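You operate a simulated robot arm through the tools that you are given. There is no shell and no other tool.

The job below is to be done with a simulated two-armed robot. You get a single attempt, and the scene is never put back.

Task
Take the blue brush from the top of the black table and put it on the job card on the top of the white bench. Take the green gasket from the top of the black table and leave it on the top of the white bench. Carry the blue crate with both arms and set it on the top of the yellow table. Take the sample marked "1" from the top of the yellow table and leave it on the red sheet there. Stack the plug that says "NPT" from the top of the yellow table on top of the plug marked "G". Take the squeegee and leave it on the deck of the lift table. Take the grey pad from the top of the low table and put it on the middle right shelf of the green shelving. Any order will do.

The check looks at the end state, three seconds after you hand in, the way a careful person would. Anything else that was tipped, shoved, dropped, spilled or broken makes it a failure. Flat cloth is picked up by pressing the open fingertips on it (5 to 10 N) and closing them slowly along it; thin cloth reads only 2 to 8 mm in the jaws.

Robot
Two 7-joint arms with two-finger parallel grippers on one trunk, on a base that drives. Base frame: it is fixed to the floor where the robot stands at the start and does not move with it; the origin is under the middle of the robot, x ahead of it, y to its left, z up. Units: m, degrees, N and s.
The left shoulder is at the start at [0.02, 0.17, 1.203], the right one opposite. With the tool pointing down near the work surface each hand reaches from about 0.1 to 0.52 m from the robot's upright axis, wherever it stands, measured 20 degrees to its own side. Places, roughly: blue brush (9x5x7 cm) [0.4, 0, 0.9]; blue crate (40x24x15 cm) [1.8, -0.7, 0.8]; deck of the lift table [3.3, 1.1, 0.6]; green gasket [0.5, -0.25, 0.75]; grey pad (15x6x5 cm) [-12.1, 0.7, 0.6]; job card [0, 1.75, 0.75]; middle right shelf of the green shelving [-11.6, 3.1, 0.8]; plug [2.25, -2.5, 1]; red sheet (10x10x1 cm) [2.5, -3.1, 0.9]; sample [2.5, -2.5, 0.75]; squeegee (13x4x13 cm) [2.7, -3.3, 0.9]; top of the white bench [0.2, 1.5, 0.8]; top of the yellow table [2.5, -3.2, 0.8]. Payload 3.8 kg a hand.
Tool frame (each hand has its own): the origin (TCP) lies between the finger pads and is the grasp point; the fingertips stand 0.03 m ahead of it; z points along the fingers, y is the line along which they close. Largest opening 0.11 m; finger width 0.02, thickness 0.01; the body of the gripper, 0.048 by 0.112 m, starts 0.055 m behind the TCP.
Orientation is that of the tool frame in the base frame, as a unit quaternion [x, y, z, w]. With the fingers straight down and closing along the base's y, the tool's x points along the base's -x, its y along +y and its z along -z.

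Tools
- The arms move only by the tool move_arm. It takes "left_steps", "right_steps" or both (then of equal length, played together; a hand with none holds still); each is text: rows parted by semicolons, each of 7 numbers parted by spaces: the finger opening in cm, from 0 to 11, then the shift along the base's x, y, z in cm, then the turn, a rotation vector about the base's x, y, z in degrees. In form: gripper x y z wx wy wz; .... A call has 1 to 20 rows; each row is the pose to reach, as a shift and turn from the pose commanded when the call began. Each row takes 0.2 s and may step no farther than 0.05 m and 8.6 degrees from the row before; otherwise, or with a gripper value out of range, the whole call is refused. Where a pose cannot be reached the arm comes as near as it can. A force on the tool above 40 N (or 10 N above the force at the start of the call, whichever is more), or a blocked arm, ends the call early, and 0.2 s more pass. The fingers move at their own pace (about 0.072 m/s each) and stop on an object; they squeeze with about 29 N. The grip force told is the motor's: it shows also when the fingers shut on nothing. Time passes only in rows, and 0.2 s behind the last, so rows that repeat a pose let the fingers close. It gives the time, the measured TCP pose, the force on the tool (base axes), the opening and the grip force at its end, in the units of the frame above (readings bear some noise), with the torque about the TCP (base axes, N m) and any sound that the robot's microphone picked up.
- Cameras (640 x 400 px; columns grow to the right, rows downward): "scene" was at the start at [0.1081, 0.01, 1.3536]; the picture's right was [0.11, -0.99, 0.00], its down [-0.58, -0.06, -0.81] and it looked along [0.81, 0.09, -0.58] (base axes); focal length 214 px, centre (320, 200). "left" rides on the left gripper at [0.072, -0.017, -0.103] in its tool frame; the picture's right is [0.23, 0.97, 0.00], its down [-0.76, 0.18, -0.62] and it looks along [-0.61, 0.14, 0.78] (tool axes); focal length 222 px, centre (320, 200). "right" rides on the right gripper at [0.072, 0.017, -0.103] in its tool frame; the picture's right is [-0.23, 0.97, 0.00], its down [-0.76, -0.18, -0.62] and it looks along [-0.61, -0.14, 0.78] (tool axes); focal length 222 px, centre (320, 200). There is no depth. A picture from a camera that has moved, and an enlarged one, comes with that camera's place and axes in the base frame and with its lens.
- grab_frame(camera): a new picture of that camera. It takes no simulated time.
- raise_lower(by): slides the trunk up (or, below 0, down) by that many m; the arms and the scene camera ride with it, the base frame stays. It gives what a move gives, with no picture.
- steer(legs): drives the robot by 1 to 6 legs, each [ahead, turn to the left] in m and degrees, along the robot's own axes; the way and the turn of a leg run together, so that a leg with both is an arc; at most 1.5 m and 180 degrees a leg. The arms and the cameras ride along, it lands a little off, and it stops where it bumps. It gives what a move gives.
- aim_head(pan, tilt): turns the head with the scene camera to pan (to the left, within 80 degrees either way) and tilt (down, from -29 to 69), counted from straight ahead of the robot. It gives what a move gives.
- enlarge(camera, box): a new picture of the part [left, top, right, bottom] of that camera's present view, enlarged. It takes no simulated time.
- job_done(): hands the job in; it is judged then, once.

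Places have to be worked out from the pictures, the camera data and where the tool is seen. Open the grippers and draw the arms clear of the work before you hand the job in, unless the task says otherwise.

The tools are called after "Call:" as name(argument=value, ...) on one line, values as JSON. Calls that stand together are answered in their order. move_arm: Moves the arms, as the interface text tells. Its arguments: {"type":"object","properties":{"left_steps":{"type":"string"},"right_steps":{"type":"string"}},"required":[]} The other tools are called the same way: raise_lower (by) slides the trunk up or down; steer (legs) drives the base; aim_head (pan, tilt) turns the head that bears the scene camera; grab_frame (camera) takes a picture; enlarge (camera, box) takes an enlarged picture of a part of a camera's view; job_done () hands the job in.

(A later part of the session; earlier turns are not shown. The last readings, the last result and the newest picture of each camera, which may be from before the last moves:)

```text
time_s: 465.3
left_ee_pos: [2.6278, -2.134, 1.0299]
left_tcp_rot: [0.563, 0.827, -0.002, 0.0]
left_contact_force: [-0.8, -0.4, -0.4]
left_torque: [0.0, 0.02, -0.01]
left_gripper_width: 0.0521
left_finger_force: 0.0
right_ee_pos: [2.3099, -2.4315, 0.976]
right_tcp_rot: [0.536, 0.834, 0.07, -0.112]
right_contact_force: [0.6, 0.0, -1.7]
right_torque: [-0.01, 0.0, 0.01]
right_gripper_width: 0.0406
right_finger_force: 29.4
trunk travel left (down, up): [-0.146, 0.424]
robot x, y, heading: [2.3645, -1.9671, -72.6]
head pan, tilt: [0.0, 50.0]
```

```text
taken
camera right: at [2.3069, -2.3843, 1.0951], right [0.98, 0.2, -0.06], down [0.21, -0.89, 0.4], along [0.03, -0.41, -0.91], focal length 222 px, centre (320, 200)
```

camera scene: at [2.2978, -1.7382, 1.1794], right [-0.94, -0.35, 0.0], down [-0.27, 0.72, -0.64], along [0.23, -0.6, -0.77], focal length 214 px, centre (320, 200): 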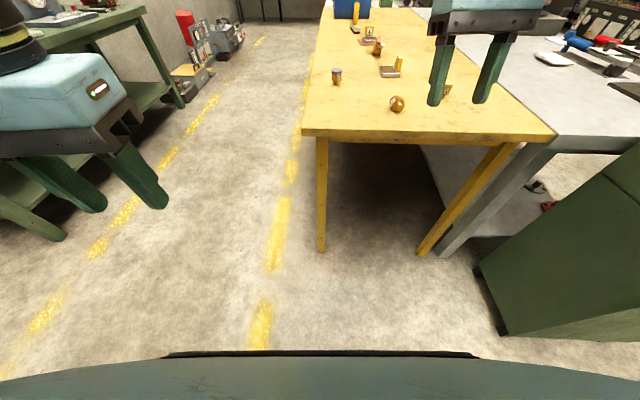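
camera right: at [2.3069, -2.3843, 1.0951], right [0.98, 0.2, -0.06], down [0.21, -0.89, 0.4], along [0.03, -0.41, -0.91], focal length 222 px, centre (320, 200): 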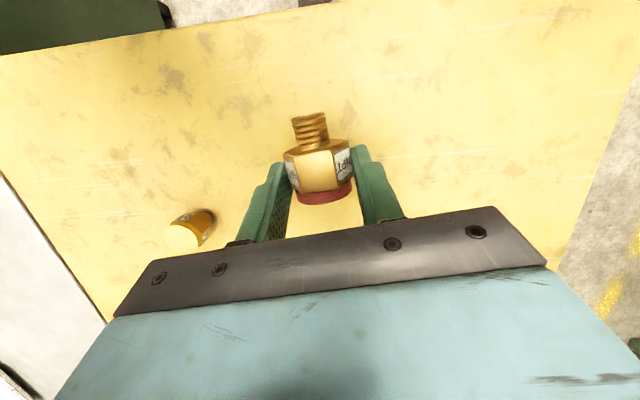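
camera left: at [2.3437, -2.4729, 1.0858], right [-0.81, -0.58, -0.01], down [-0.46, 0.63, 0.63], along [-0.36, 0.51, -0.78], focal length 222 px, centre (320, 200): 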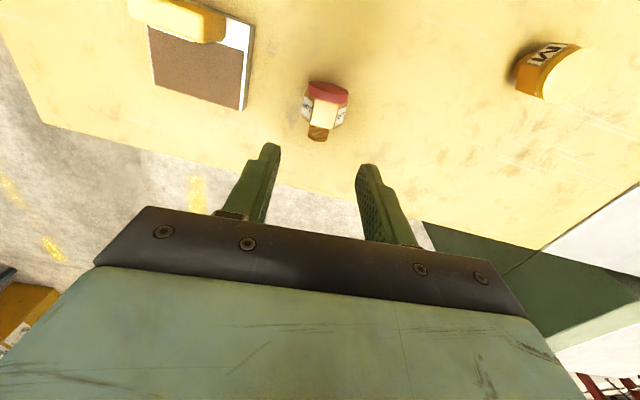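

Held well. I'll back off 0.3 m and then tilt the hand 90° like before.

Call:
steer(legs=[[-0.3, 0]])

Call:
move_arm(right_steps="2 0.2 -0.5 0.2 -6.8 -3.1 0; 2 0.4 -1 0.4 -13.6 -6.2 0; 2 0.5 -1.6 0.6 -20.5 -9.4 0; 2 0.7 -2.2 0.8 -27.3 -12.5 0; 2 0.9 -2.8 1 -34.1 -15.6 0; 2 1.1 -3.4 1.2 -40.9 -18.7 0; 2 1.3 -4 1.4 -47.8 -21.8 0; 2 1.5 -4.6 1.6 -54.6 -24.9 0; 2 1.7 -5.2 1.8 -61.4 -28.1 0; 2 1.9 -5.8 2 -68.2 -31.2 0; 2 2.1 -6.3 2 -75.1 -34.3 0; 2 2.1 -6.7 2 -81.9 -37.4 0; 2 2.1 -6.7 2 -81.9 -37.4 0")

Call:
grab_frame(camera="right")

Call:
grab_frame(camera="scene")

```text
time_s: 467.3
left_ee_pos: [2.5379, -1.8454, 1.0308]
left_tcp_rot: [0.561, 0.827, -0.003, 0.0]
left_contact_force: [0.2, -0.7, 0.0]
left_torque: [0.0, -0.01, -0.02]
left_gripper_width: 0.052
left_finger_force: 0.0
right_ee_pos: [2.218, -2.1423, 0.9747]
right_tcp_rot: [0.536, 0.834, 0.07, -0.111]
right_contact_force: [-0.2, 0.4, -2.3]
right_torque: [-0.02, -0.01, -0.02]
right_gripper_width: 0.0407
right_finger_force: 28.8
trunk travel left (down, up): [-0.146, 0.424]
robot x, y, heading: [2.2765, -1.6814, -72.4]
head pan, tilt: [0.0, 50.0]
```

```text
time_s: 470.1
left_ee_pos: [2.5364, -1.8461, 1.0293]
left_tcp_rot: [0.562, 0.827, -0.004, 0.0]
left_contact_force: [-0.1, -0.7, 0.5]
left_torque: [0.01, 0.02, -0.03]
left_gripper_width: 0.0521
left_finger_force: 0.0
right_ee_pos: [2.2386, -2.2067, 0.9947]
right_tcp_rot: [0.441, 0.683, -0.315, 0.489]
right_contact_force: [-0.7, 0.0, -1.4]
right_torque: [0.06, 0.0, 0.0]
right_gripper_width: 0.0407
right_finger_force: 29.0
right hand out of reach, approached as far as the arm can: row 12, 13
trunk travel left (down, up): [-0.146, 0.424]
robot x, y, heading: [2.2755, -1.6781, -72.5]
head pan, tilt: [0.0, 50.0]
```

```text
taken
camera right: at [2.2043, -2.09, 0.9606], right [0.92, 0.33, 0.22], down [-0.3, 0.24, 0.92], along [0.26, -0.91, 0.32], focal length 222 px, centre (320, 200)
```

right: 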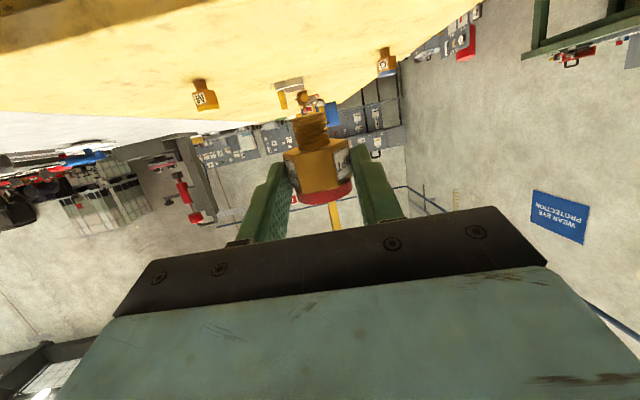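

```text
taken
camera scene: at [2.3042, -1.7714, 1.1793], right [-0.95, -0.3, 0.0], down [-0.23, 0.73, -0.64], along [0.19, -0.61, -0.77], focal length 214 px, centre (320, 200)
```

scene: 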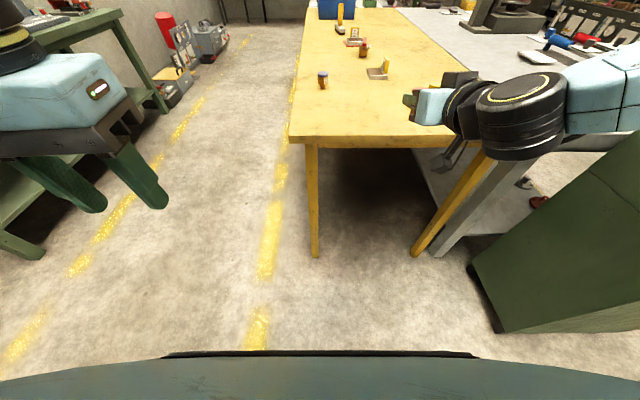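

NPT is now upright in the horizontal hand. I'll carry it round to the east side and stop ~0.2 m short of where it will be over G.

Call:
steer(legs=[[0, 65.3], [0.579, 0], [0, -53.4], [0.853, 0], [0, -101.4]])

Call:
grab_frame(camera="scene")

Call:
grab_frame(camera="right")

```text
time_s: 487.2
left_ee_pos: [3.0768, -2.7569, 1.0297]
left_tcp_rot: [0.986, 0.166, -0.003, -0.002]
left_contact_force: [0.3, 0.0, 0.6]
left_torque: [-0.04, -0.01, 0.0]
left_gripper_width: 0.0523
left_finger_force: 0.1
right_ee_pos: [2.7313, -2.4431, 0.996]
right_tcp_rot: [0.799, 0.154, -0.571, 0.109]
right_contact_force: [0.5, -0.3, -1.7]
right_torque: [-0.01, -0.03, -0.04]
right_gripper_width: 0.0405
right_finger_force: 28.9
trunk travel left (down, up): [-0.146, 0.424]
robot x, y, heading: [3.2594, -2.5025, -165.1]
head pan, tilt: [0.0, 50.0]
```

```text
taken
camera scene: at [3.1613, -2.5281, 1.1793], right [-0.26, 0.97, 0.0], down [0.74, 0.2, -0.64], along [-0.62, -0.17, -0.77], focal length 214 px, centre (320, 200)
```

scene: 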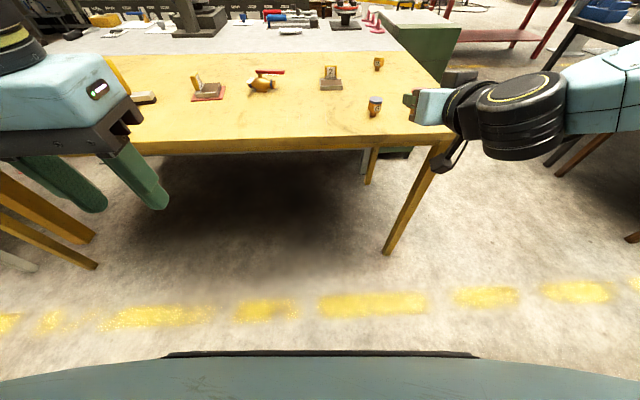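

```text
taken
camera right: at [2.8478, -2.4142, 0.9607], right [0.29, -0.93, 0.21], down [0.25, 0.29, 0.92], along [-0.92, -0.22, 0.32], focal length 222 px, centre (320, 200)
```

right: 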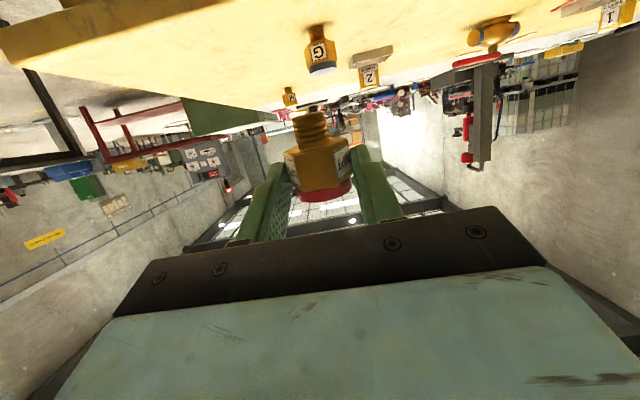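

The hand camera (seen upside-down) shows G standing and NPT upright in the grip. I'll turn +2.6° and drive 0.15 m, then re-measure before the final approach.

Call:
steer(legs=[[0, 2.6], [0.15, 0]])

Call:
grab_frame(camera="right")

Call:
enlarge(camera="scene", box=[340, 60, 500, 180])

```text
time_s: 488.9
left_ee_pos: [2.947, -2.8117, 1.0307]
left_tcp_rot: [0.982, 0.189, -0.002, -0.003]
left_contact_force: [-1.0, -0.6, 0.4]
left_torque: [0.03, -0.02, 0.02]
left_gripper_width: 0.0519
left_finger_force: 0.0
right_ee_pos: [2.5824, -2.5155, 0.9939]
right_tcp_rot: [0.795, 0.173, -0.568, 0.123]
right_contact_force: [0.2, -0.1, -1.9]
right_torque: [0.02, -0.03, 0.02]
right_gripper_width: 0.0403
right_finger_force: 29.2
trunk travel left (down, up): [-0.146, 0.424]
robot x, y, heading: [3.1151, -2.5499, -162.5]
head pan, tilt: [0.0, 50.0]
```

```text
taken
camera right: at [2.7007, -2.4807, 0.9604], right [0.34, -0.92, 0.21], down [0.24, 0.3, 0.92], along [-0.91, -0.26, 0.32], focal length 222 px, centre (320, 200)
```

right: 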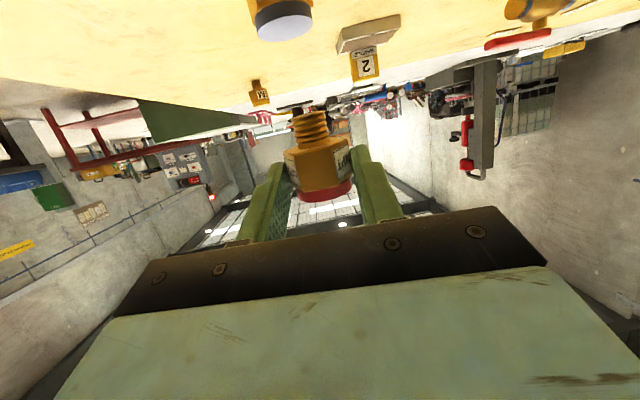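

```text
3.33 times, centred on (420, 120) of scene
camera zoom: at [3.0192, -2.5788, 1.1792], right [-0.31, 0.95, 0.0], down [0.73, 0.24, -0.64], along [-0.61, -0.2, -0.77], focal length 715 px, centre (-13, 467)
```

zoom: 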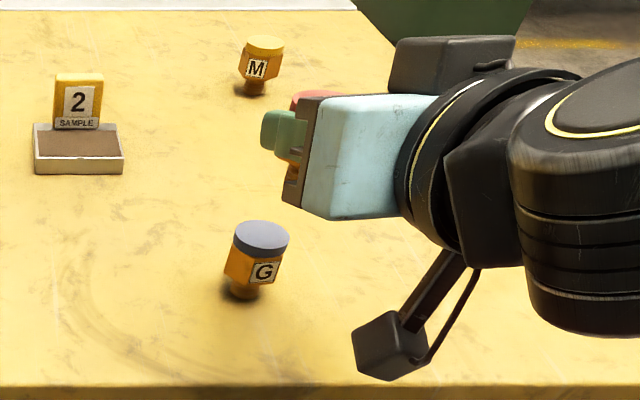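

NPT's axis is at ≈[2.567, -2.523] and G's at ≈[2.538, -2.529]. I'll creep 2.8 cm forward with the base and measure again.

Call:
steer(legs=[[0.028, 0]])

Call:
raise_lower(by=-0.03)

Call:
grab_frame(camera="right")

Call:
enlarge(camera="scene", box=[340, 60, 500, 180])

```text
time_s: 489.8
left_ee_pos: [2.9201, -2.8214, 1.0298]
left_tcp_rot: [0.982, 0.191, -0.001, -0.002]
left_contact_force: [-0.1, 0.6, 0.7]
left_torque: [0.01, -0.05, -0.04]
left_gripper_width: 0.0519
left_finger_force: 0.0
right_ee_pos: [2.5558, -2.5258, 0.9951]
right_tcp_rot: [0.795, 0.175, -0.567, 0.124]
right_contact_force: [0.2, 0.2, -2.7]
right_torque: [0.01, -0.03, 0.01]
right_gripper_width: 0.0406
right_finger_force: 28.8
trunk travel left (down, up): [-0.146, 0.424]
robot x, y, heading: [3.0858, -2.5582, -162.3]
head pan, tilt: [0.0, 50.0]
```

```text
time_s: 490.5
left_ee_pos: [2.9211, -2.8204, 1.0]
left_tcp_rot: [0.982, 0.19, -0.001, -0.002]
left_contact_force: [-0.2, 0.0, 0.9]
left_torque: [0.01, 0.02, 0.0]
left_gripper_width: 0.0521
left_finger_force: 0.0
right_ee_pos: [2.5571, -2.5253, 0.9645]
right_tcp_rot: [0.795, 0.174, -0.568, 0.124]
right_contact_force: [-0.1, 0.2, -1.3]
right_torque: [-0.02, -0.05, 0.04]
right_gripper_width: 0.0406
right_finger_force: 28.6
trunk travel left (down, up): [-0.116, 0.453]
robot x, y, heading: [3.0856, -2.5552, -162.2]
head pan, tilt: [0.0, 50.0]
```

```text
taken
camera right: at [2.6745, -2.4893, 0.9306], right [0.34, -0.92, 0.21], down [0.24, 0.3, 0.92], along [-0.91, -0.26, 0.32], focal length 222 px, centre (320, 200)
```

right: 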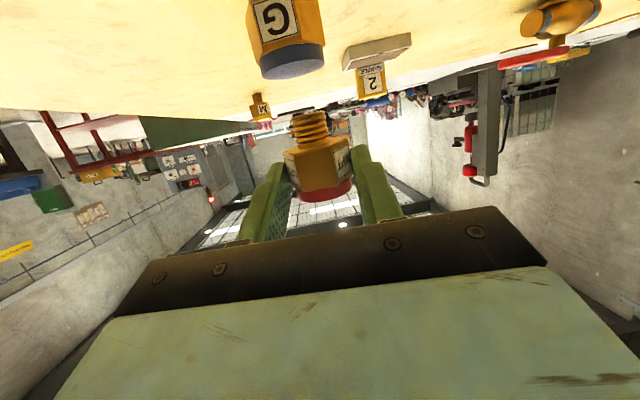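

```text
3.33 times, centred on (420, 120) of scene
camera zoom: at [2.9932, -2.5872, 1.1493], right [-0.31, 0.95, 0.0], down [0.73, 0.24, -0.64], along [-0.61, -0.2, -0.77], focal length 715 px, centre (-13, 467)
```

zoom: 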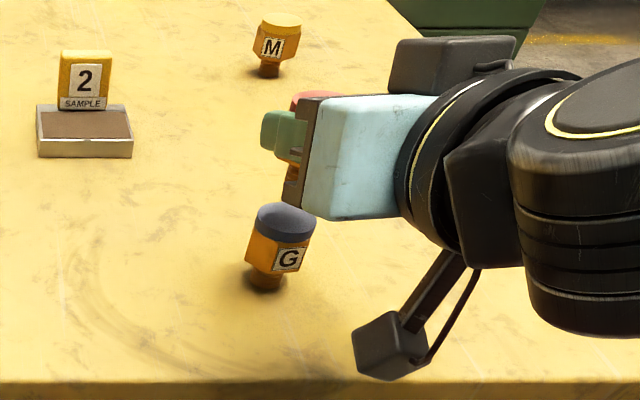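

By the hand camera, depth agrees to ~2 mm (cap size ratio) and G is ~2 mm to the north. I'll shift 2 mm north and add the last ~3.7° of tilt so NPT is vertical.

Call:
move_arm(right_steps="2 0 0.1 0 -0.75 1.7 0; 2 -0.06 0.2 0 -1.5 3.4 0; 2 -0.06 0.2 0 -1.5 3.4 0")

Call:
enlarge(camera="right", box=[200, 0, 440, 220])

```text
time_s: 491.3
left_ee_pos: [2.9208, -2.8212, 1.0002]
left_tcp_rot: [0.982, 0.191, -0.003, -0.002]
left_contact_force: [0.7, 0.3, 0.3]
left_torque: [0.01, -0.02, 0.01]
left_gripper_width: 0.0519
left_finger_force: 0.1
right_ee_pos: [2.5574, -2.5241, 0.9715]
right_tcp_rot: [0.778, 0.17, -0.591, 0.127]
right_contact_force: [0.1, -0.4, -2.1]
right_torque: [-0.01, -0.02, -0.03]
right_gripper_width: 0.0407
right_finger_force: 28.8
right hand out of reach, approached as far as the arm can: row 2, 3
trunk travel left (down, up): [-0.116, 0.453]
robot x, y, heading: [3.086, -2.5606, -162.1]
head pan, tilt: [0.0, 50.0]
```

```text
1.82 times, centred on (320, 110) of right
camera zoom: at [2.6725, -2.4895, 0.9291], right [0.35, -0.91, 0.22], down [0.29, 0.32, 0.9], along [-0.89, -0.25, 0.38], focal length 404 px, centre (320, 364)
```

zoom: 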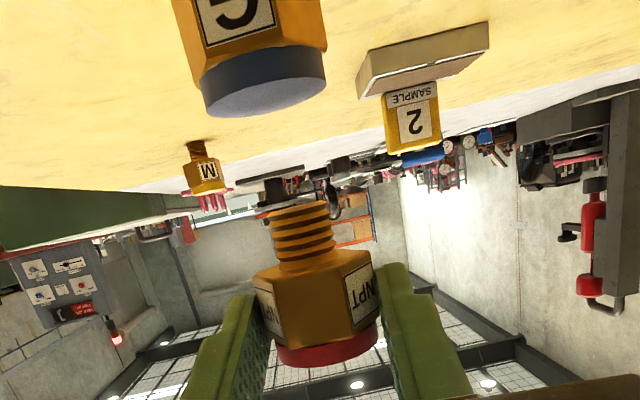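

NPT is now vertical; combining all estimates, G's axis is ≈[2.535, -2.531] and NPT's ≈[2.539, -2.532]. I'll move the hand 4 mm forward and 1–2 mm north.

Call:
move_arm(right_steps="2 -0.2 0.1 0 0 0 0; 2 -0.4 0.15 0 0 0 0; 2 -0.4 0.15 0 0 0 0")

Call:
enlarge(camera="right", box=[200, 0, 440, 220])

Call:
enlarge(camera="scene", box=[360, 80, 460, 160])

```text
time_s: 492.1
left_ee_pos: [2.9211, -2.8213, 0.9997]
left_tcp_rot: [0.982, 0.191, -0.002, -0.003]
left_contact_force: [-0.1, -0.1, 0.4]
left_torque: [-0.01, 0.0, 0.01]
left_gripper_width: 0.052
left_finger_force: 0.1
right_ee_pos: [2.5509, -2.5214, 0.9723]
right_tcp_rot: [0.778, 0.171, -0.591, 0.129]
right_contact_force: [-0.2, 0.5, -2.5]
right_torque: [0.03, -0.03, -0.02]
right_gripper_width: 0.0408
right_finger_force: 29.0
trunk travel left (down, up): [-0.116, 0.453]
robot x, y, heading: [3.0878, -2.5609, -161.9]
head pan, tilt: [0.0, 50.0]
```

```text
1.82 times, centred on (320, 110) of right
camera zoom: at [2.6668, -2.4876, 0.9296], right [0.35, -0.91, 0.22], down [0.29, 0.33, 0.9], along [-0.89, -0.25, 0.38], focal length 404 px, centre (320, 364)
```

zoom: 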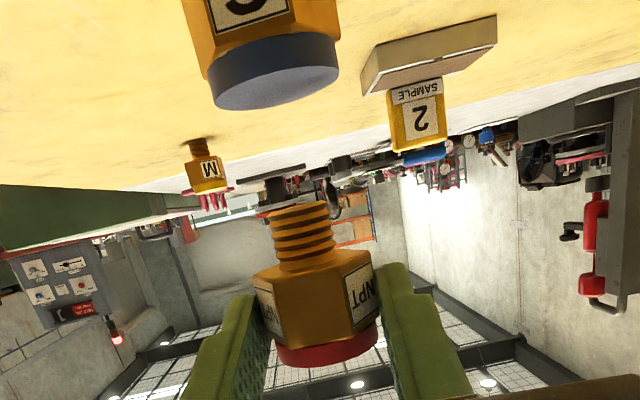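

```text
5.00 times, centred on (410, 120) of scene
camera zoom: at [2.9932, -2.5872, 1.1493], right [-0.31, 0.95, 0.0], down [0.73, 0.24, -0.64], along [-0.61, -0.2, -0.77], focal length 1072 px, centre (-130, 600)
```

zoom: 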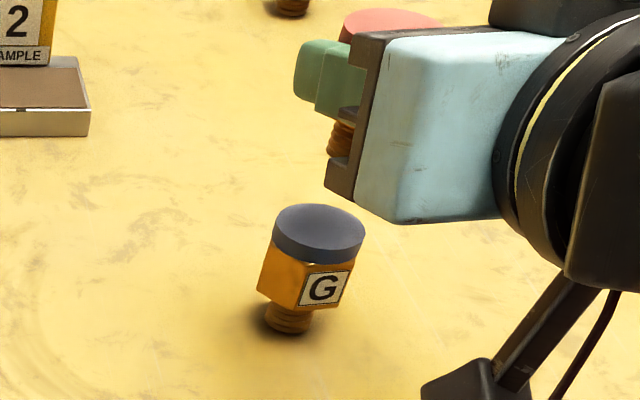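

Alignment is now within ~2 mm by the hand camera (lateral ~1 mm, size ratio 1.24 vs 1.25 expected). I'll lower with the trunk: 3 cm first, then tiny steps.

Call:
raise_lower(by=-0.028)

Call:
enlarge(camera="right", box=[200, 0, 440, 220])

```text
time_s: 492.9
left_ee_pos: [2.921, -2.8207, 0.972]
left_tcp_rot: [0.982, 0.191, -0.002, -0.002]
left_contact_force: [0.0, -0.9, 0.2]
left_torque: [0.0, 0.04, 0.01]
left_gripper_width: 0.0517
left_finger_force: 0.1
right_ee_pos: [2.5518, -2.5222, 0.9438]
right_tcp_rot: [0.777, 0.171, -0.592, 0.129]
right_contact_force: [-0.4, -0.4, -2.3]
right_torque: [0.02, -0.06, -0.03]
right_gripper_width: 0.0408
right_finger_force: 29.2
trunk travel left (down, up): [-0.088, 0.481]
robot x, y, heading: [3.0842, -2.5572, -162.4]
head pan, tilt: [0.0, 50.0]
```

```text
1.82 times, centred on (320, 110) of right
camera zoom: at [2.6669, -2.4876, 0.9016], right [0.35, -0.91, 0.22], down [0.29, 0.33, 0.9], along [-0.89, -0.25, 0.38], focal length 404 px, centre (320, 364)
```

zoom: 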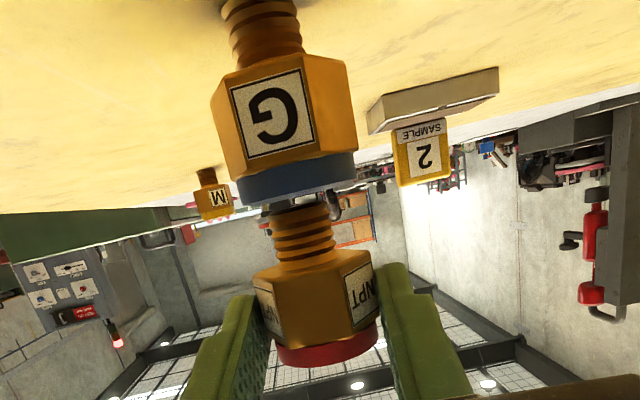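

NPT is ~7 mm above G and lined up within ~1–2 mm. I'll lower 5 mm, then 2 mm steps watching force.

Call:
raise_lower(by=-0.005)

Call:
raise_lower(by=-0.002)

```text
time_s: 493.4
left_ee_pos: [2.9222, -2.8199, 0.9676]
left_tcp_rot: [0.982, 0.19, -0.002, -0.003]
left_contact_force: [1.1, -0.3, -0.4]
left_torque: [-0.01, -0.02, 0.04]
left_gripper_width: 0.052
left_finger_force: 0.1
right_ee_pos: [2.5517, -2.521, 0.9398]
right_tcp_rot: [0.776, 0.17, -0.594, 0.129]
right_contact_force: [0.5, 1.0, 5.0]
right_torque: [-0.01, 0.04, 0.0]
right_gripper_width: 0.0407
right_finger_force: 29.0
trunk travel left (down, up): [-0.083, 0.486]
robot x, y, heading: [3.0886, -2.5605, -162.1]
head pan, tilt: [0.0, 50.0]
```

```text
time_s: 493.9
left_ee_pos: [2.9226, -2.8201, 0.965]
left_tcp_rot: [0.982, 0.191, -0.003, -0.002]
left_contact_force: [-0.4, -0.2, 0.5]
left_torque: [-0.01, -0.02, -0.02]
left_gripper_width: 0.0521
left_finger_force: 0.1
right_ee_pos: [2.5528, -2.5215, 0.9397]
right_tcp_rot: [0.775, 0.169, -0.595, 0.129]
right_contact_force: [-0.2, 2.4, 17.9]
right_torque: [-0.05, 0.34, -0.05]
right_gripper_width: 0.0406
right_finger_force: 29.2
trunk travel left (down, up): [-0.081, 0.488]
robot x, y, heading: [3.0847, -2.5603, -162.2]
head pan, tilt: [0.0, 50.0]
```

Contact is centred under NPT's axis (torque/force ≈ -1.9 cm, as expected). I'll relieve to a light touch, look, then open wide in a single command.

Call:
raise_lower(by=0.0015)

Call:
enlarge(camera="right", box=[200, 0, 440, 220])

Call:
enlarge(camera="scene", box=[360, 80, 460, 160])

```text
time_s: 494.4
left_ee_pos: [2.9207, -2.8202, 0.9659]
left_tcp_rot: [0.982, 0.191, -0.003, -0.003]
left_contact_force: [-0.6, -0.6, 0.2]
left_torque: [0.03, 0.0, -0.02]
left_gripper_width: 0.0521
left_finger_force: 0.0
right_ee_pos: [2.5527, -2.5221, 0.9393]
right_tcp_rot: [0.777, 0.171, -0.592, 0.129]
right_contact_force: [-2.7, 0.4, 16.2]
right_torque: [-0.14, 0.44, -0.05]
right_gripper_width: 0.0405
right_finger_force: 29.1
trunk travel left (down, up): [-0.083, 0.487]
robot x, y, heading: [3.0876, -2.5581, -162.0]
head pan, tilt: [0.0, 50.0]
```

```text
1.82 times, centred on (320, 110) of right
camera zoom: at [2.6672, -2.4878, 0.897], right [0.35, -0.91, 0.22], down [0.29, 0.33, 0.9], along [-0.89, -0.25, 0.38], focal length 404 px, centre (320, 364)
```

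zoom: 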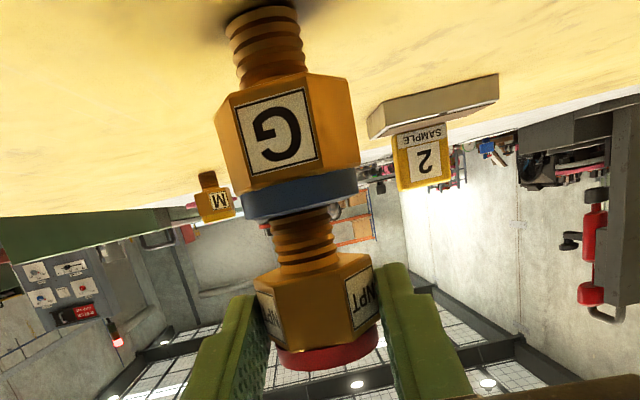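

```text
5.00 times, centred on (410, 120) of scene
camera zoom: at [2.9941, -2.5873, 1.116], right [-0.31, 0.95, 0.0], down [0.73, 0.24, -0.64], along [-0.61, -0.2, -0.77], focal length 1072 px, centre (-130, 600)
```

zoom: 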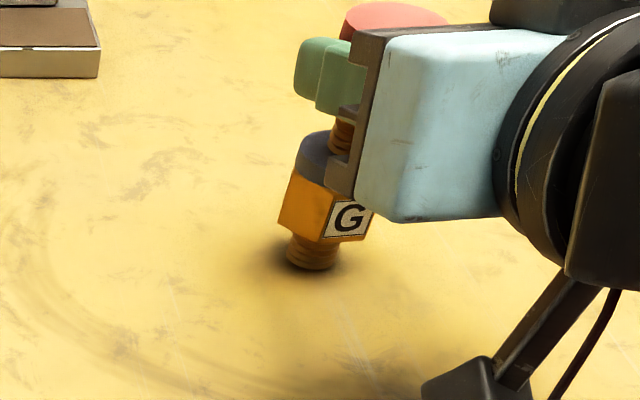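

The scene view agrees too (NPT over G within ~2 mm). Force is still 16 N, so I'll ease up another 2 mm before opening.

Call:
raise_lower(by=0.002)

```text
time_s: 494.9
left_ee_pos: [2.9204, -2.8211, 0.9682]
left_tcp_rot: [0.982, 0.191, -0.002, -0.002]
left_contact_force: [-0.1, -0.8, 0.4]
left_torque: [-0.02, 0.01, -0.02]
left_gripper_width: 0.0522
left_finger_force: 0.1
right_ee_pos: [2.5524, -2.5235, 0.9389]
right_tcp_rot: [0.778, 0.171, -0.591, 0.128]
right_contact_force: [-3.1, -0.1, 7.5]
right_torque: [-0.11, 0.33, 0.0]
right_gripper_width: 0.0408
right_finger_force: 29.5
trunk travel left (down, up): [-0.085, 0.485]
robot x, y, heading: [3.0879, -2.5578, -162.2]
head pan, tilt: [0.0, 50.0]
```

Light contact now (7.5 N). I'll open wide in one command and watch.

Call:
move_arm(right_steps="8 0 0 0 0 0 0; 8 0 0 0 0 0 0; 8 0 0 0 0 0 0; 8 0 0 0 0 0 0")

Call:
enlarge(camera="right", box=[200, 0, 440, 220])

Call:
enlarge(camera="scene", box=[360, 60, 460, 160])

```text
time_s: 495.9
left_ee_pos: [2.9203, -2.8207, 0.9685]
left_tcp_rot: [0.982, 0.191, -0.002, -0.002]
left_contact_force: [-0.3, 0.0, -0.3]
left_torque: [0.01, 0.0, -0.01]
left_gripper_width: 0.0518
left_finger_force: 0.0
right_ee_pos: [2.5509, -2.5222, 0.94]
right_tcp_rot: [0.777, 0.17, -0.592, 0.128]
right_contact_force: [-0.2, -0.8, 0.3]
right_torque: [-0.04, 0.02, 0.0]
right_gripper_width: 0.08
right_finger_force: 0.2
trunk travel left (down, up): [-0.085, 0.485]
robot x, y, heading: [3.0864, -2.5576, -162.1]
head pan, tilt: [0.0, 50.0]
```

```text
1.82 times, centred on (320, 110) of right
camera zoom: at [2.667, -2.4877, 0.8981], right [0.35, -0.91, 0.22], down [0.29, 0.33, 0.9], along [-0.89, -0.25, 0.38], focal length 404 px, centre (320, 364)
```

zoom: 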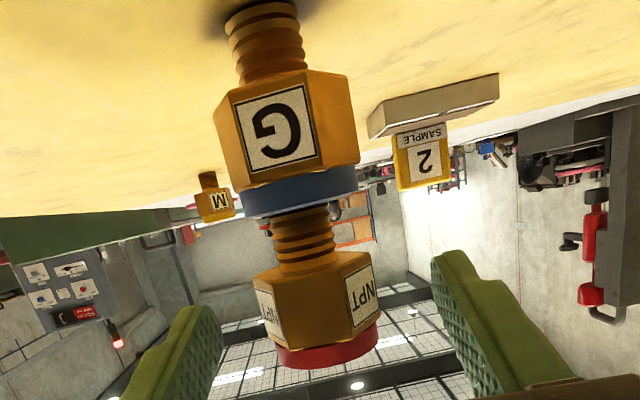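

```text
4.00 times, centred on (410, 110) of scene
camera zoom: at [2.9933, -2.5872, 1.1179], right [-0.31, 0.95, 0.0], down [0.73, 0.24, -0.64], along [-0.61, -0.2, -0.77], focal length 858 px, centre (-40, 560)
```

zoom: 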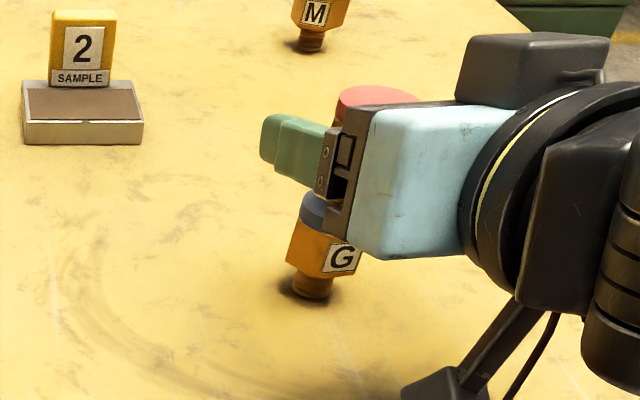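

The stack stands free between the open fingers. I'll retreat straight back with the base, 0.15 m.

Call:
steer(legs=[[-0.15, 0]])

Call:
grab_frame(camera="scene")

Call:
enlarge(camera="scene", box=[340, 20, 480, 110])

```text
time_s: 497.3
left_ee_pos: [3.0656, -2.7757, 0.968]
left_tcp_rot: [0.981, 0.193, -0.002, -0.002]
left_contact_force: [0.5, 0.2, -0.3]
left_torque: [-0.01, -0.03, -0.01]
left_gripper_width: 0.0517
left_finger_force: 0.0
right_ee_pos: [2.6964, -2.4783, 0.9403]
right_tcp_rot: [0.777, 0.172, -0.592, 0.13]
right_contact_force: [0.6, -0.5, 0.9]
right_torque: [0.05, 0.0, 0.01]
right_gripper_width: 0.0802
right_finger_force: 0.1
trunk travel left (down, up): [-0.085, 0.485]
robot x, y, heading: [3.2297, -2.511, -161.9]
head pan, tilt: [0.0, 50.0]
```

```text
taken
camera scene: at [3.1378, -2.5406, 1.1179], right [-0.31, 0.95, 0.0], down [0.73, 0.24, -0.64], along [-0.61, -0.2, -0.77], focal length 214 px, centre (320, 200)
```

scene: 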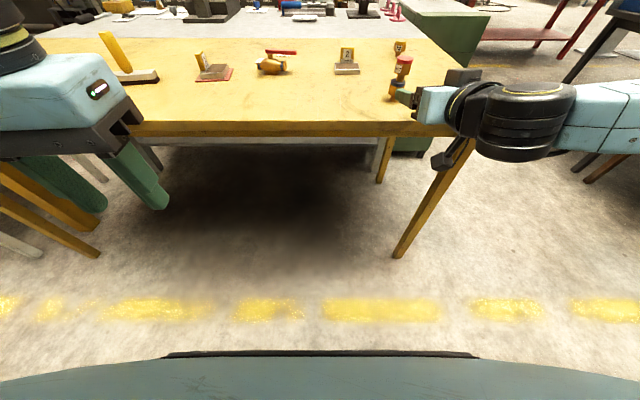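

```text
4.44 times, centred on (410, 65) of scene
camera zoom: at [3.1378, -2.5406, 1.1179], right [-0.31, 0.95, 0.0], down [0.73, 0.24, -0.64], along [-0.61, -0.2, -0.77], focal length 953 px, centre (-80, 800)
```

zoom: 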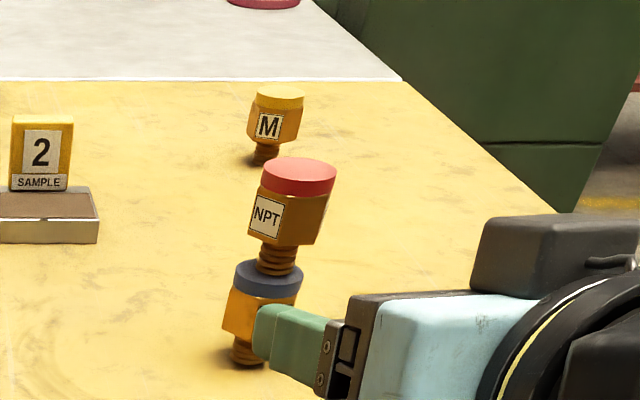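

The stack stands: NPT on top of G. I'll back further away, then bring the right hand back to fingers-down clear of the table.

Call:
steer(legs=[[-0.2, 0]])

Call:
move_arm(right_steps="8 0.5 0.2 0.5 3.1 -6.8 0; 8 1 0.4 1 6.2 -13.6 0; 8 1.6 0.5 1.5 9.3 -20.5 0; 8 2.2 0.7 2 12.4 -27.3 0; 8 2.8 0.9 2.5 15.5 -34.1 0; 8 3.4 1.1 3 18.6 -41 0; 7 4 1.3 3.5 21.8 -47.8 0; 7 4.6 1.5 4 24.9 -54.6 0; 6 5.2 1.7 4.5 28 -61.4 0; 6 5.8 1.9 5 30 -66 0; 6 6.3 2.1 5 31.4 -68.9 0; 6 6.6 2.2 5 31.4 -68.9 0; 6 6.6 2.2 5 31.4 -68.9 0")

Call:
grab_frame(camera="scene")

```text
time_s: 498.9
left_ee_pos: [3.2606, -2.712, 0.9685]
left_tcp_rot: [0.981, 0.194, -0.003, -0.002]
left_contact_force: [0.3, 0.3, 0.5]
left_torque: [-0.04, 0.0, -0.01]
left_gripper_width: 0.0517
left_finger_force: 0.1
right_ee_pos: [2.8889, -2.4149, 0.9396]
right_tcp_rot: [0.777, 0.172, -0.592, 0.13]
right_contact_force: [-0.1, 0.2, -0.4]
right_torque: [-0.03, -0.01, -0.02]
right_gripper_width: 0.0801
right_finger_force: 0.0
trunk travel left (down, up): [-0.085, 0.485]
robot x, y, heading: [3.422, -2.4485, -161.8]
head pan, tilt: [0.0, 50.0]
```

```text
time_s: 501.7
left_ee_pos: [3.2602, -2.7114, 0.9677]
left_tcp_rot: [0.981, 0.194, -0.002, -0.003]
left_contact_force: [0.5, -0.1, -0.3]
left_torque: [0.0, -0.02, 0.03]
left_gripper_width: 0.0521
left_finger_force: 0.0
right_ee_pos: [2.9549, -2.3925, 0.9905]
right_tcp_rot: [0.977, 0.214, 0.012, 0.002]
right_contact_force: [-1.2, -0.2, -0.7]
right_torque: [-0.02, -0.01, 0.0]
right_gripper_width: 0.0601
right_finger_force: 0.2
trunk travel left (down, up): [-0.085, 0.485]
robot x, y, heading: [3.4252, -2.4467, -161.9]
head pan, tilt: [0.0, 50.0]
```

```text
taken
camera scene: at [3.3309, -2.4774, 1.1179], right [-0.31, 0.95, 0.0], down [0.73, 0.24, -0.64], along [-0.61, -0.2, -0.77], focal length 214 px, centre (320, 200)
```

scene: 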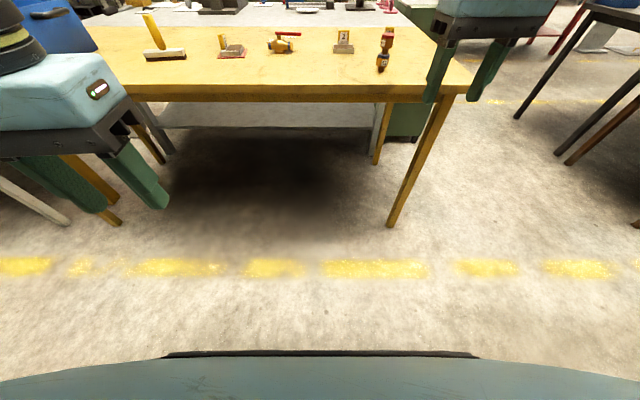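

Good. Next the squeegee: I'll raise the trunk 0.1 m, drive along to face it so that the left hand can take its handle.

Call:
raise_lower(by=0.1)

Call:
steer(legs=[[0, 64.3], [0.43, 0], [0, -64.4], [0.3, 0]])

Call:
grab_frame(camera="scene")

Call:
grab_frame(camera="left")

```text
time_s: 503.1
left_ee_pos: [3.2594, -2.7105, 1.0679]
left_tcp_rot: [0.981, 0.195, -0.002, -0.002]
left_contact_force: [0.2, 0.6, 0.5]
left_torque: [-0.01, 0.01, -0.01]
left_gripper_width: 0.0518
left_finger_force: 0.1
right_ee_pos: [2.9554, -2.3931, 1.0901]
right_tcp_rot: [0.977, 0.213, 0.011, 0.002]
right_contact_force: [-0.1, -0.7, 0.2]
right_torque: [-0.01, -0.01, -0.02]
right_gripper_width: 0.0601
right_finger_force: 0.0
trunk travel left (down, up): [-0.185, 0.385]
robot x, y, heading: [3.4254, -2.4492, -161.5]
head pan, tilt: [0.0, 50.0]
```

```text
time_s: 513.1
left_ee_pos: [2.944, -3.2703, 1.0671]
left_tcp_rot: [0.976, 0.22, -0.002, -0.002]
left_contact_force: [-0.6, -1.0, 0.3]
left_torque: [0.03, -0.02, 0.01]
left_gripper_width: 0.052
left_finger_force: 0.0
right_ee_pos: [2.6251, -2.967, 1.0908]
right_tcp_rot: [0.971, 0.238, 0.011, 0.002]
right_contact_force: [-0.3, 0.6, 0.0]
right_torque: [-0.03, 0.0, 0.01]
right_gripper_width: 0.0599
right_finger_force: 0.0
trunk travel left (down, up): [-0.185, 0.385]
robot x, y, heading: [3.0923, -2.9966, -158.6]
head pan, tilt: [0.0, 50.0]
```

```text
taken
camera scene: at [3.0033, -3.0323, 1.2178], right [-0.36, 0.93, 0.0], down [0.71, 0.28, -0.64], along [-0.6, -0.23, -0.77], focal length 214 px, centre (320, 200)
```

scene: 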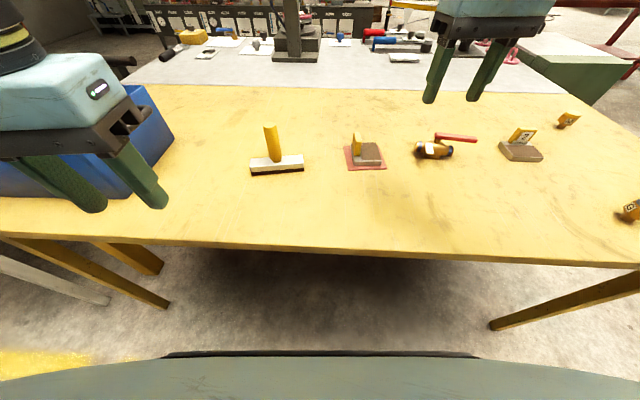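

```text
taken
camera left: at [3.0032, -3.2254, 1.1708], right [0.62, -0.78, -0.01], down [-0.61, -0.49, 0.62], along [-0.49, -0.38, -0.78], focal length 222 px, centre (320, 200)
```

left: 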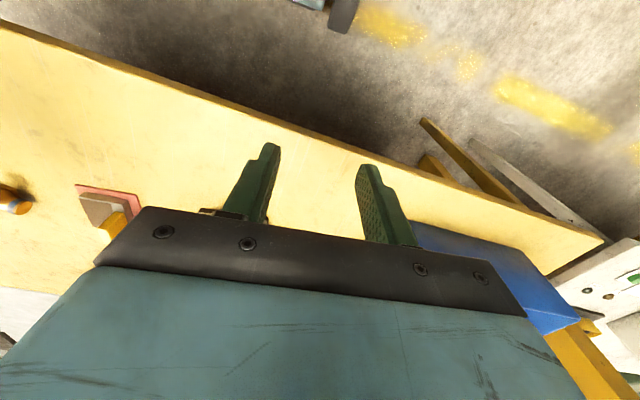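

The squeegee's handle stands at ≈[2.655, -3.288], top ≈0.965. I'll drive 0.1 m closer, then move the left hand over it.

Call:
steer(legs=[[0.1, 0]])

Call:
move_arm(left_steps="7 -3.5 0.3 0 0 0 0; 7 -7 0.7 0 0 0 0; 7 -10.5 1 -0.5 0 0 0; 7 -14 1.4 -1 0 0 0; 7 -17 1.7 -1.5 0 0 0; 7 -19.5 1.9 -2 0 0 0; 7 -19.5 1.9 -2 0 0 0")

Call:
grab_frame(camera="left")

Call:
enlarge(camera="scene", box=[180, 100, 380, 225])

```text
time_s: 514.2
left_ee_pos: [2.8503, -3.3046, 1.0684]
left_tcp_rot: [0.976, 0.219, -0.002, -0.002]
left_contact_force: [0.2, -0.6, -0.5]
left_torque: [0.02, -0.03, 0.0]
left_gripper_width: 0.052
left_finger_force: 0.1
right_ee_pos: [2.5304, -3.0025, 1.0894]
right_tcp_rot: [0.971, 0.24, 0.011, 0.002]
right_contact_force: [-1.1, -0.5, 0.1]
right_torque: [0.01, -0.03, 0.01]
right_gripper_width: 0.06
right_finger_force: 0.0
trunk travel left (down, up): [-0.185, 0.385]
robot x, y, heading: [2.9999, -3.0317, -158.8]
head pan, tilt: [0.0, 50.0]
```

```text
time_s: 515.8
left_ee_pos: [2.6624, -3.2969, 1.0483]
left_tcp_rot: [0.976, 0.219, -0.003, -0.003]
left_contact_force: [0.3, -0.2, -0.5]
left_torque: [0.03, 0.0, -0.02]
left_gripper_width: 0.0701
left_finger_force: 0.1
left hand out of reach, approached as far as the arm can: row 6, 7
right_ee_pos: [2.5319, -3.0028, 1.0911]
right_tcp_rot: [0.971, 0.239, 0.011, 0.001]
right_contact_force: [0.4, -0.4, -0.1]
right_torque: [-0.02, -0.02, 0.01]
right_gripper_width: 0.0601
right_finger_force: 0.1
trunk travel left (down, up): [-0.185, 0.385]
robot x, y, heading: [3.0056, -3.0387, -158.8]
head pan, tilt: [0.0, 50.0]
```

```text
taken
camera left: at [2.7208, -3.2531, 1.1499], right [0.62, -0.78, -0.01], down [-0.61, -0.49, 0.63], along [-0.49, -0.38, -0.78], focal length 222 px, centre (320, 200)
```

left: 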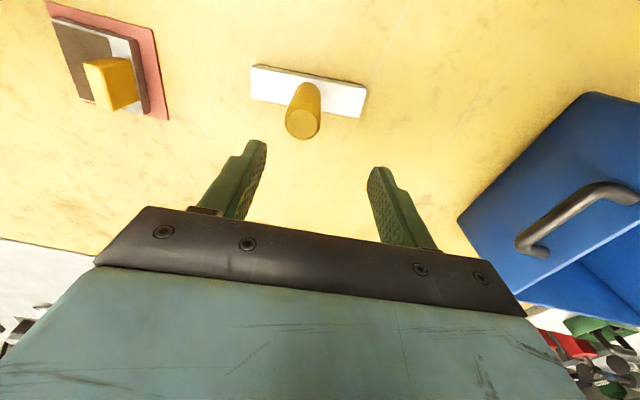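

```text
3.20 times, centred on (280, 162) of scene
camera zoom: at [2.9107, -3.0681, 1.2179], right [-0.36, 0.93, 0.0], down [0.71, 0.28, -0.64], along [-0.6, -0.23, -0.77], focal length 686 px, centre (448, 320)
```

zoom: 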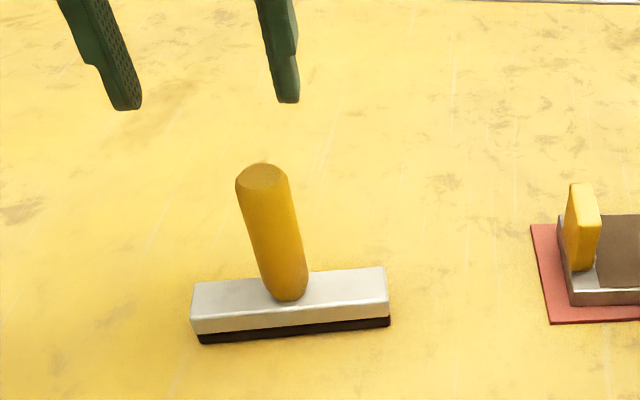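

The handle is ≈[2.663, -3.283], 1.4 cm north of the hand. I'll shift and descend to z≈0.938, then grip the handle.

Call:
move_arm(left_steps="7 0 0.7 -2 0 0 0; 7 0 1.4 -4 0 0 0; 7 0 1.4 -7 0 0 0; 7 0 1.4 -10 0 0 0; 7 0 1.4 -11 0 0 0; 7 0 1.4 -11 0 0 0")

Call:
grab_frame(camera="left")

```text
time_s: 517.2
left_ee_pos: [2.6746, -3.2915, 0.9395]
left_tcp_rot: [0.976, 0.219, -0.002, -0.002]
left_contact_force: [-0.6, -0.1, 0.3]
left_torque: [-0.02, -0.01, -0.01]
left_gripper_width: 0.0699
left_finger_force: 0.2
left hand out of reach, approached as far as the arm can: row 2, 3, 4, 5, 6
right_ee_pos: [2.53, -3.0027, 1.0891]
right_tcp_rot: [0.971, 0.239, 0.011, 0.001]
right_contact_force: [0.1, -0.2, 0.7]
right_torque: [0.01, -0.02, 0.0]
right_gripper_width: 0.0599
right_finger_force: 0.0
trunk travel left (down, up): [-0.185, 0.385]
robot x, y, heading: [3.0015, -3.0327, -158.9]
head pan, tilt: [0.0, 50.0]
```

```text
taken
camera left: at [2.733, -3.2478, 1.0421], right [0.62, -0.78, -0.01], down [-0.61, -0.49, 0.63], along [-0.49, -0.38, -0.78], focal length 222 px, centre (320, 200)
```

left: 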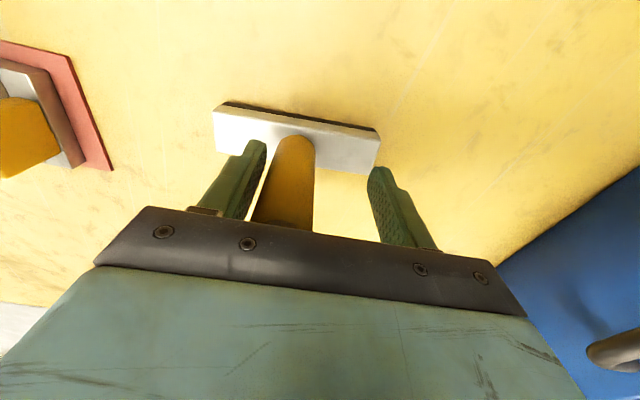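

The hand is at an inner limit, 1 cm off. I'll rise, turn the base 9° right so the handle falls more to my left, and approach again.

Call:
move_arm(left_steps="7 0 0 3 0 0 0; 7 0 0 6.5 0 0 0; 7 0 0 10 0 0 0; 7 0 0 10 0 0 0")

Call:
steer(legs=[[0, -9]])

Call:
grab_frame(camera="left")

```text
time_s: 518.2
left_ee_pos: [2.6707, -3.2914, 1.0409]
left_tcp_rot: [0.976, 0.219, -0.003, -0.002]
left_contact_force: [-1.3, 1.2, -0.2]
left_torque: [-0.02, -0.01, -0.03]
left_gripper_width: 0.0701
left_finger_force: 0.0
right_ee_pos: [2.5325, -3.0036, 1.0903]
right_tcp_rot: [0.971, 0.239, 0.011, 0.003]
right_contact_force: [0.5, -1.1, 0.2]
right_torque: [0.01, 0.01, 0.05]
right_gripper_width: 0.0599
right_finger_force: 0.1
trunk travel left (down, up): [-0.185, 0.385]
robot x, y, heading: [3.0029, -3.0336, -158.8]
head pan, tilt: [0.0, 50.0]
```

```text
time_s: 519.3
left_ee_pos: [2.6341, -3.2347, 1.0411]
left_tcp_rot: [0.99, 0.14, -0.002, -0.002]
left_contact_force: [-0.6, -0.6, -0.3]
left_torque: [-0.01, 0.0, 0.0]
left_gripper_width: 0.0699
left_finger_force: 0.0
right_ee_pos: [2.5411, -2.9274, 1.0904]
right_tcp_rot: [0.987, 0.16, 0.01, 0.003]
right_contact_force: [-0.7, 0.4, -0.7]
right_torque: [0.0, -0.04, -0.01]
right_gripper_width: 0.06
right_finger_force: 0.0
trunk travel left (down, up): [-0.185, 0.385]
robot x, y, heading: [3.0018, -3.032, -168.2]
head pan, tilt: [0.0, 50.0]
```

```text
taken
camera left: at [2.6996, -3.2011, 1.1437], right [0.49, -0.87, -0.01], down [-0.68, -0.38, 0.63], along [-0.55, -0.3, -0.78], focal length 222 px, centre (320, 200)
```

left: 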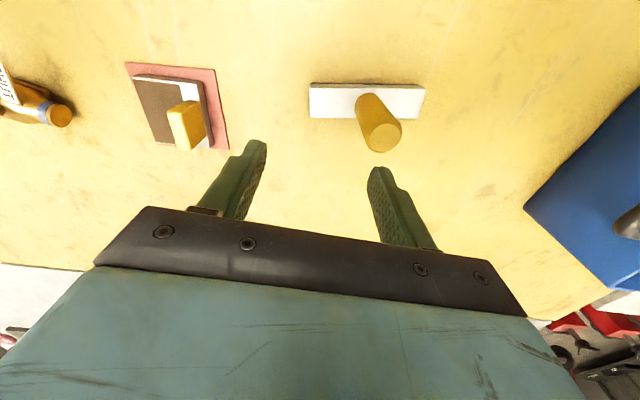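

Handle ≈[2.662, -3.282]. I'll move over it and descend to z≈0.938.

Call:
move_arm(left_steps="7 1 -1.6 0 0 0 0; 7 2 -3.2 0 0 0 0; 7 2.85 -4.75 0 0 0 0; 7 2.85 -4.75 -3 0 0 0; 7 2.85 -4.75 -6 0 0 0; 7 2.85 -4.75 -9 0 0 0; 7 2.85 -4.75 -10.3 0 0 0; 7 2.85 -4.75 -10.3 0 0 0")

Call:
grab_frame(camera="left")

```text
time_s: 521.1
left_ee_pos: [2.6612, -3.2815, 0.9385]
left_tcp_rot: [0.99, 0.14, -0.002, -0.003]
left_contact_force: [0.0, -0.8, -0.4]
left_torque: [0.02, 0.02, 0.0]
left_gripper_width: 0.0699
left_finger_force: 0.1
right_ee_pos: [2.5427, -2.9279, 1.0898]
right_tcp_rot: [0.987, 0.16, 0.01, 0.002]
right_contact_force: [-0.1, -0.6, 0.2]
right_torque: [0.0, 0.0, 0.01]
right_gripper_width: 0.0601
right_finger_force: 0.0
trunk travel left (down, up): [-0.185, 0.385]
robot x, y, heading: [3.002, -3.0336, -167.9]
head pan, tilt: [0.0, 50.0]
```

```text
taken
camera left: at [2.7262, -3.2474, 1.042], right [0.49, -0.87, -0.01], down [-0.68, -0.38, 0.63], along [-0.55, -0.3, -0.78], focal length 222 px, centre (320, 200)
```

left: 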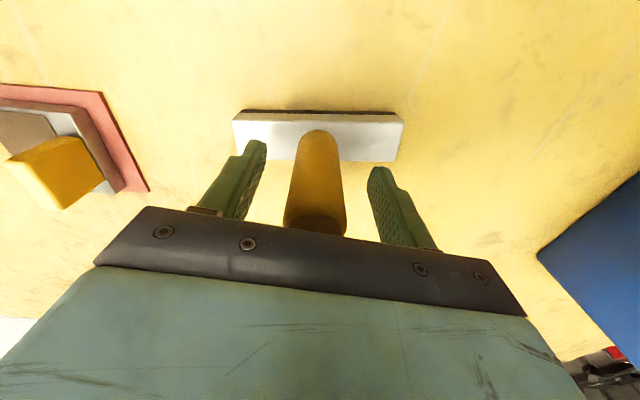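

The handle is centred between the fingers. I'll close and lift it slowly.

Call:
move_arm(left_steps="5 0 0 0 0 0 0; 4 0 0 0 0 0 0; 3 0 0 0 0 0 0; 2 0 0 0 0 0 0; 1 0 0 0 0 0 0; 1 0 0 0 0 0 0; 1 0 0 0.5 0 0 0; 1 0 0 1.5 0 0 0; 1 0 0 3 0 0 0; 1 0 0 5 0 0 0; 1 0 0 5 0 0 0")

Call:
grab_frame(camera="left")

Call:
enlarge(camera="scene", box=[160, 60, 360, 200])

```text
time_s: 523.5
left_ee_pos: [2.6612, -3.2818, 0.9875]
left_tcp_rot: [0.99, 0.14, -0.001, -0.003]
left_contact_force: [0.8, 0.3, -2.5]
left_torque: [0.04, -0.02, 0.0]
left_gripper_width: 0.0294
left_finger_force: 29.0
right_ee_pos: [2.5431, -2.9294, 1.0912]
right_tcp_rot: [0.987, 0.16, 0.01, 0.002]
right_contact_force: [-0.5, -0.3, -1.5]
right_torque: [0.0, 0.01, 0.0]
right_gripper_width: 0.0603
right_finger_force: 0.1
trunk travel left (down, up): [-0.185, 0.385]
robot x, y, heading: [3.0046, -3.0344, -168.2]
head pan, tilt: [0.0, 50.0]
```

```text
taken
camera left: at [2.7262, -3.2484, 1.0907], right [0.49, -0.87, -0.01], down [-0.68, -0.38, 0.62], along [-0.55, -0.3, -0.78], focal length 222 px, centre (320, 200)
```

left: 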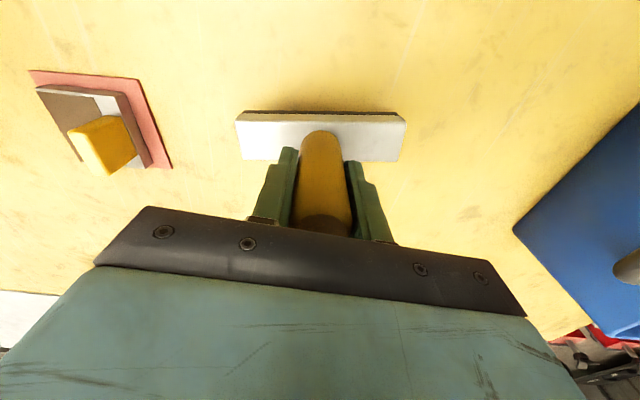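

```text
2.86 times, centred on (260, 130) of scene
camera zoom: at [2.906, -3.0534, 1.2178], right [-0.21, 0.98, 0.0], down [0.75, 0.16, -0.64], along [-0.63, -0.13, -0.77], focal length 613 px, centre (491, 400)
```

zoom: 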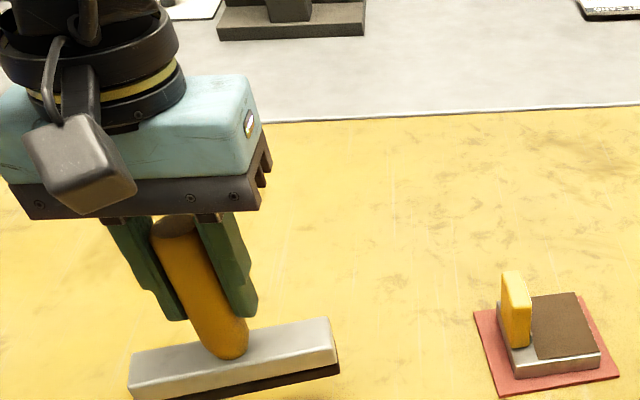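

The squeegee is held upright (29 mm, ~2.5 N). I'll raise it, pull it in, and back away from the table.

Call:
move_arm(left_steps="1 0 0 3 0 0 0; 1 0 0 6 0 0 0; 1 1 0.2 9 0 0 0; 1 3 0.6 11 0 0 0; 1 5.5 1.1 12 0 0 0; 1 8 1.6 12.5 0 0 0; 1 8 1.6 12.5 0 0 0")

Call:
grab_frame(camera="scene")

```text
time_s: 525.1
left_ee_pos: [2.7408, -3.2646, 1.1147]
left_tcp_rot: [0.99, 0.14, -0.003, -0.002]
left_contact_force: [0.5, 0.8, -3.1]
left_torque: [0.01, 0.05, 0.03]
left_gripper_width: 0.0297
left_finger_force: 29.2
right_ee_pos: [2.5418, -2.9281, 1.0913]
right_tcp_rot: [0.987, 0.159, 0.012, 0.002]
right_contact_force: [0.4, 0.0, -0.9]
right_torque: [-0.01, 0.01, 0.02]
right_gripper_width: 0.0602
right_finger_force: 0.1
trunk travel left (down, up): [-0.185, 0.385]
robot x, y, heading: [3.0044, -3.0305, -167.8]
head pan, tilt: [0.0, 50.0]
```

```text
taken
camera scene: at [2.9058, -3.0534, 1.2178], right [-0.21, 0.98, 0.0], down [0.75, 0.16, -0.64], along [-0.63, -0.13, -0.77], focal length 214 px, centre (320, 200)
```

scene: 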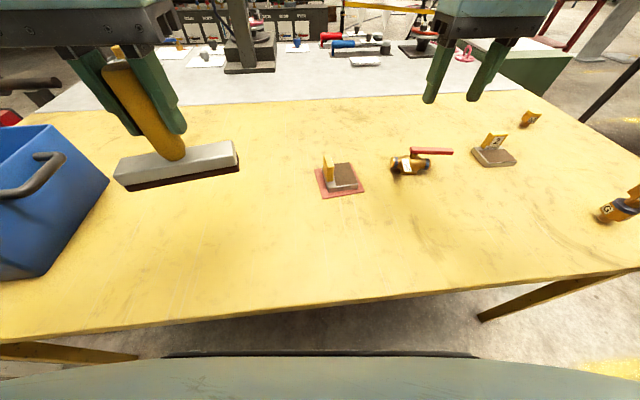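

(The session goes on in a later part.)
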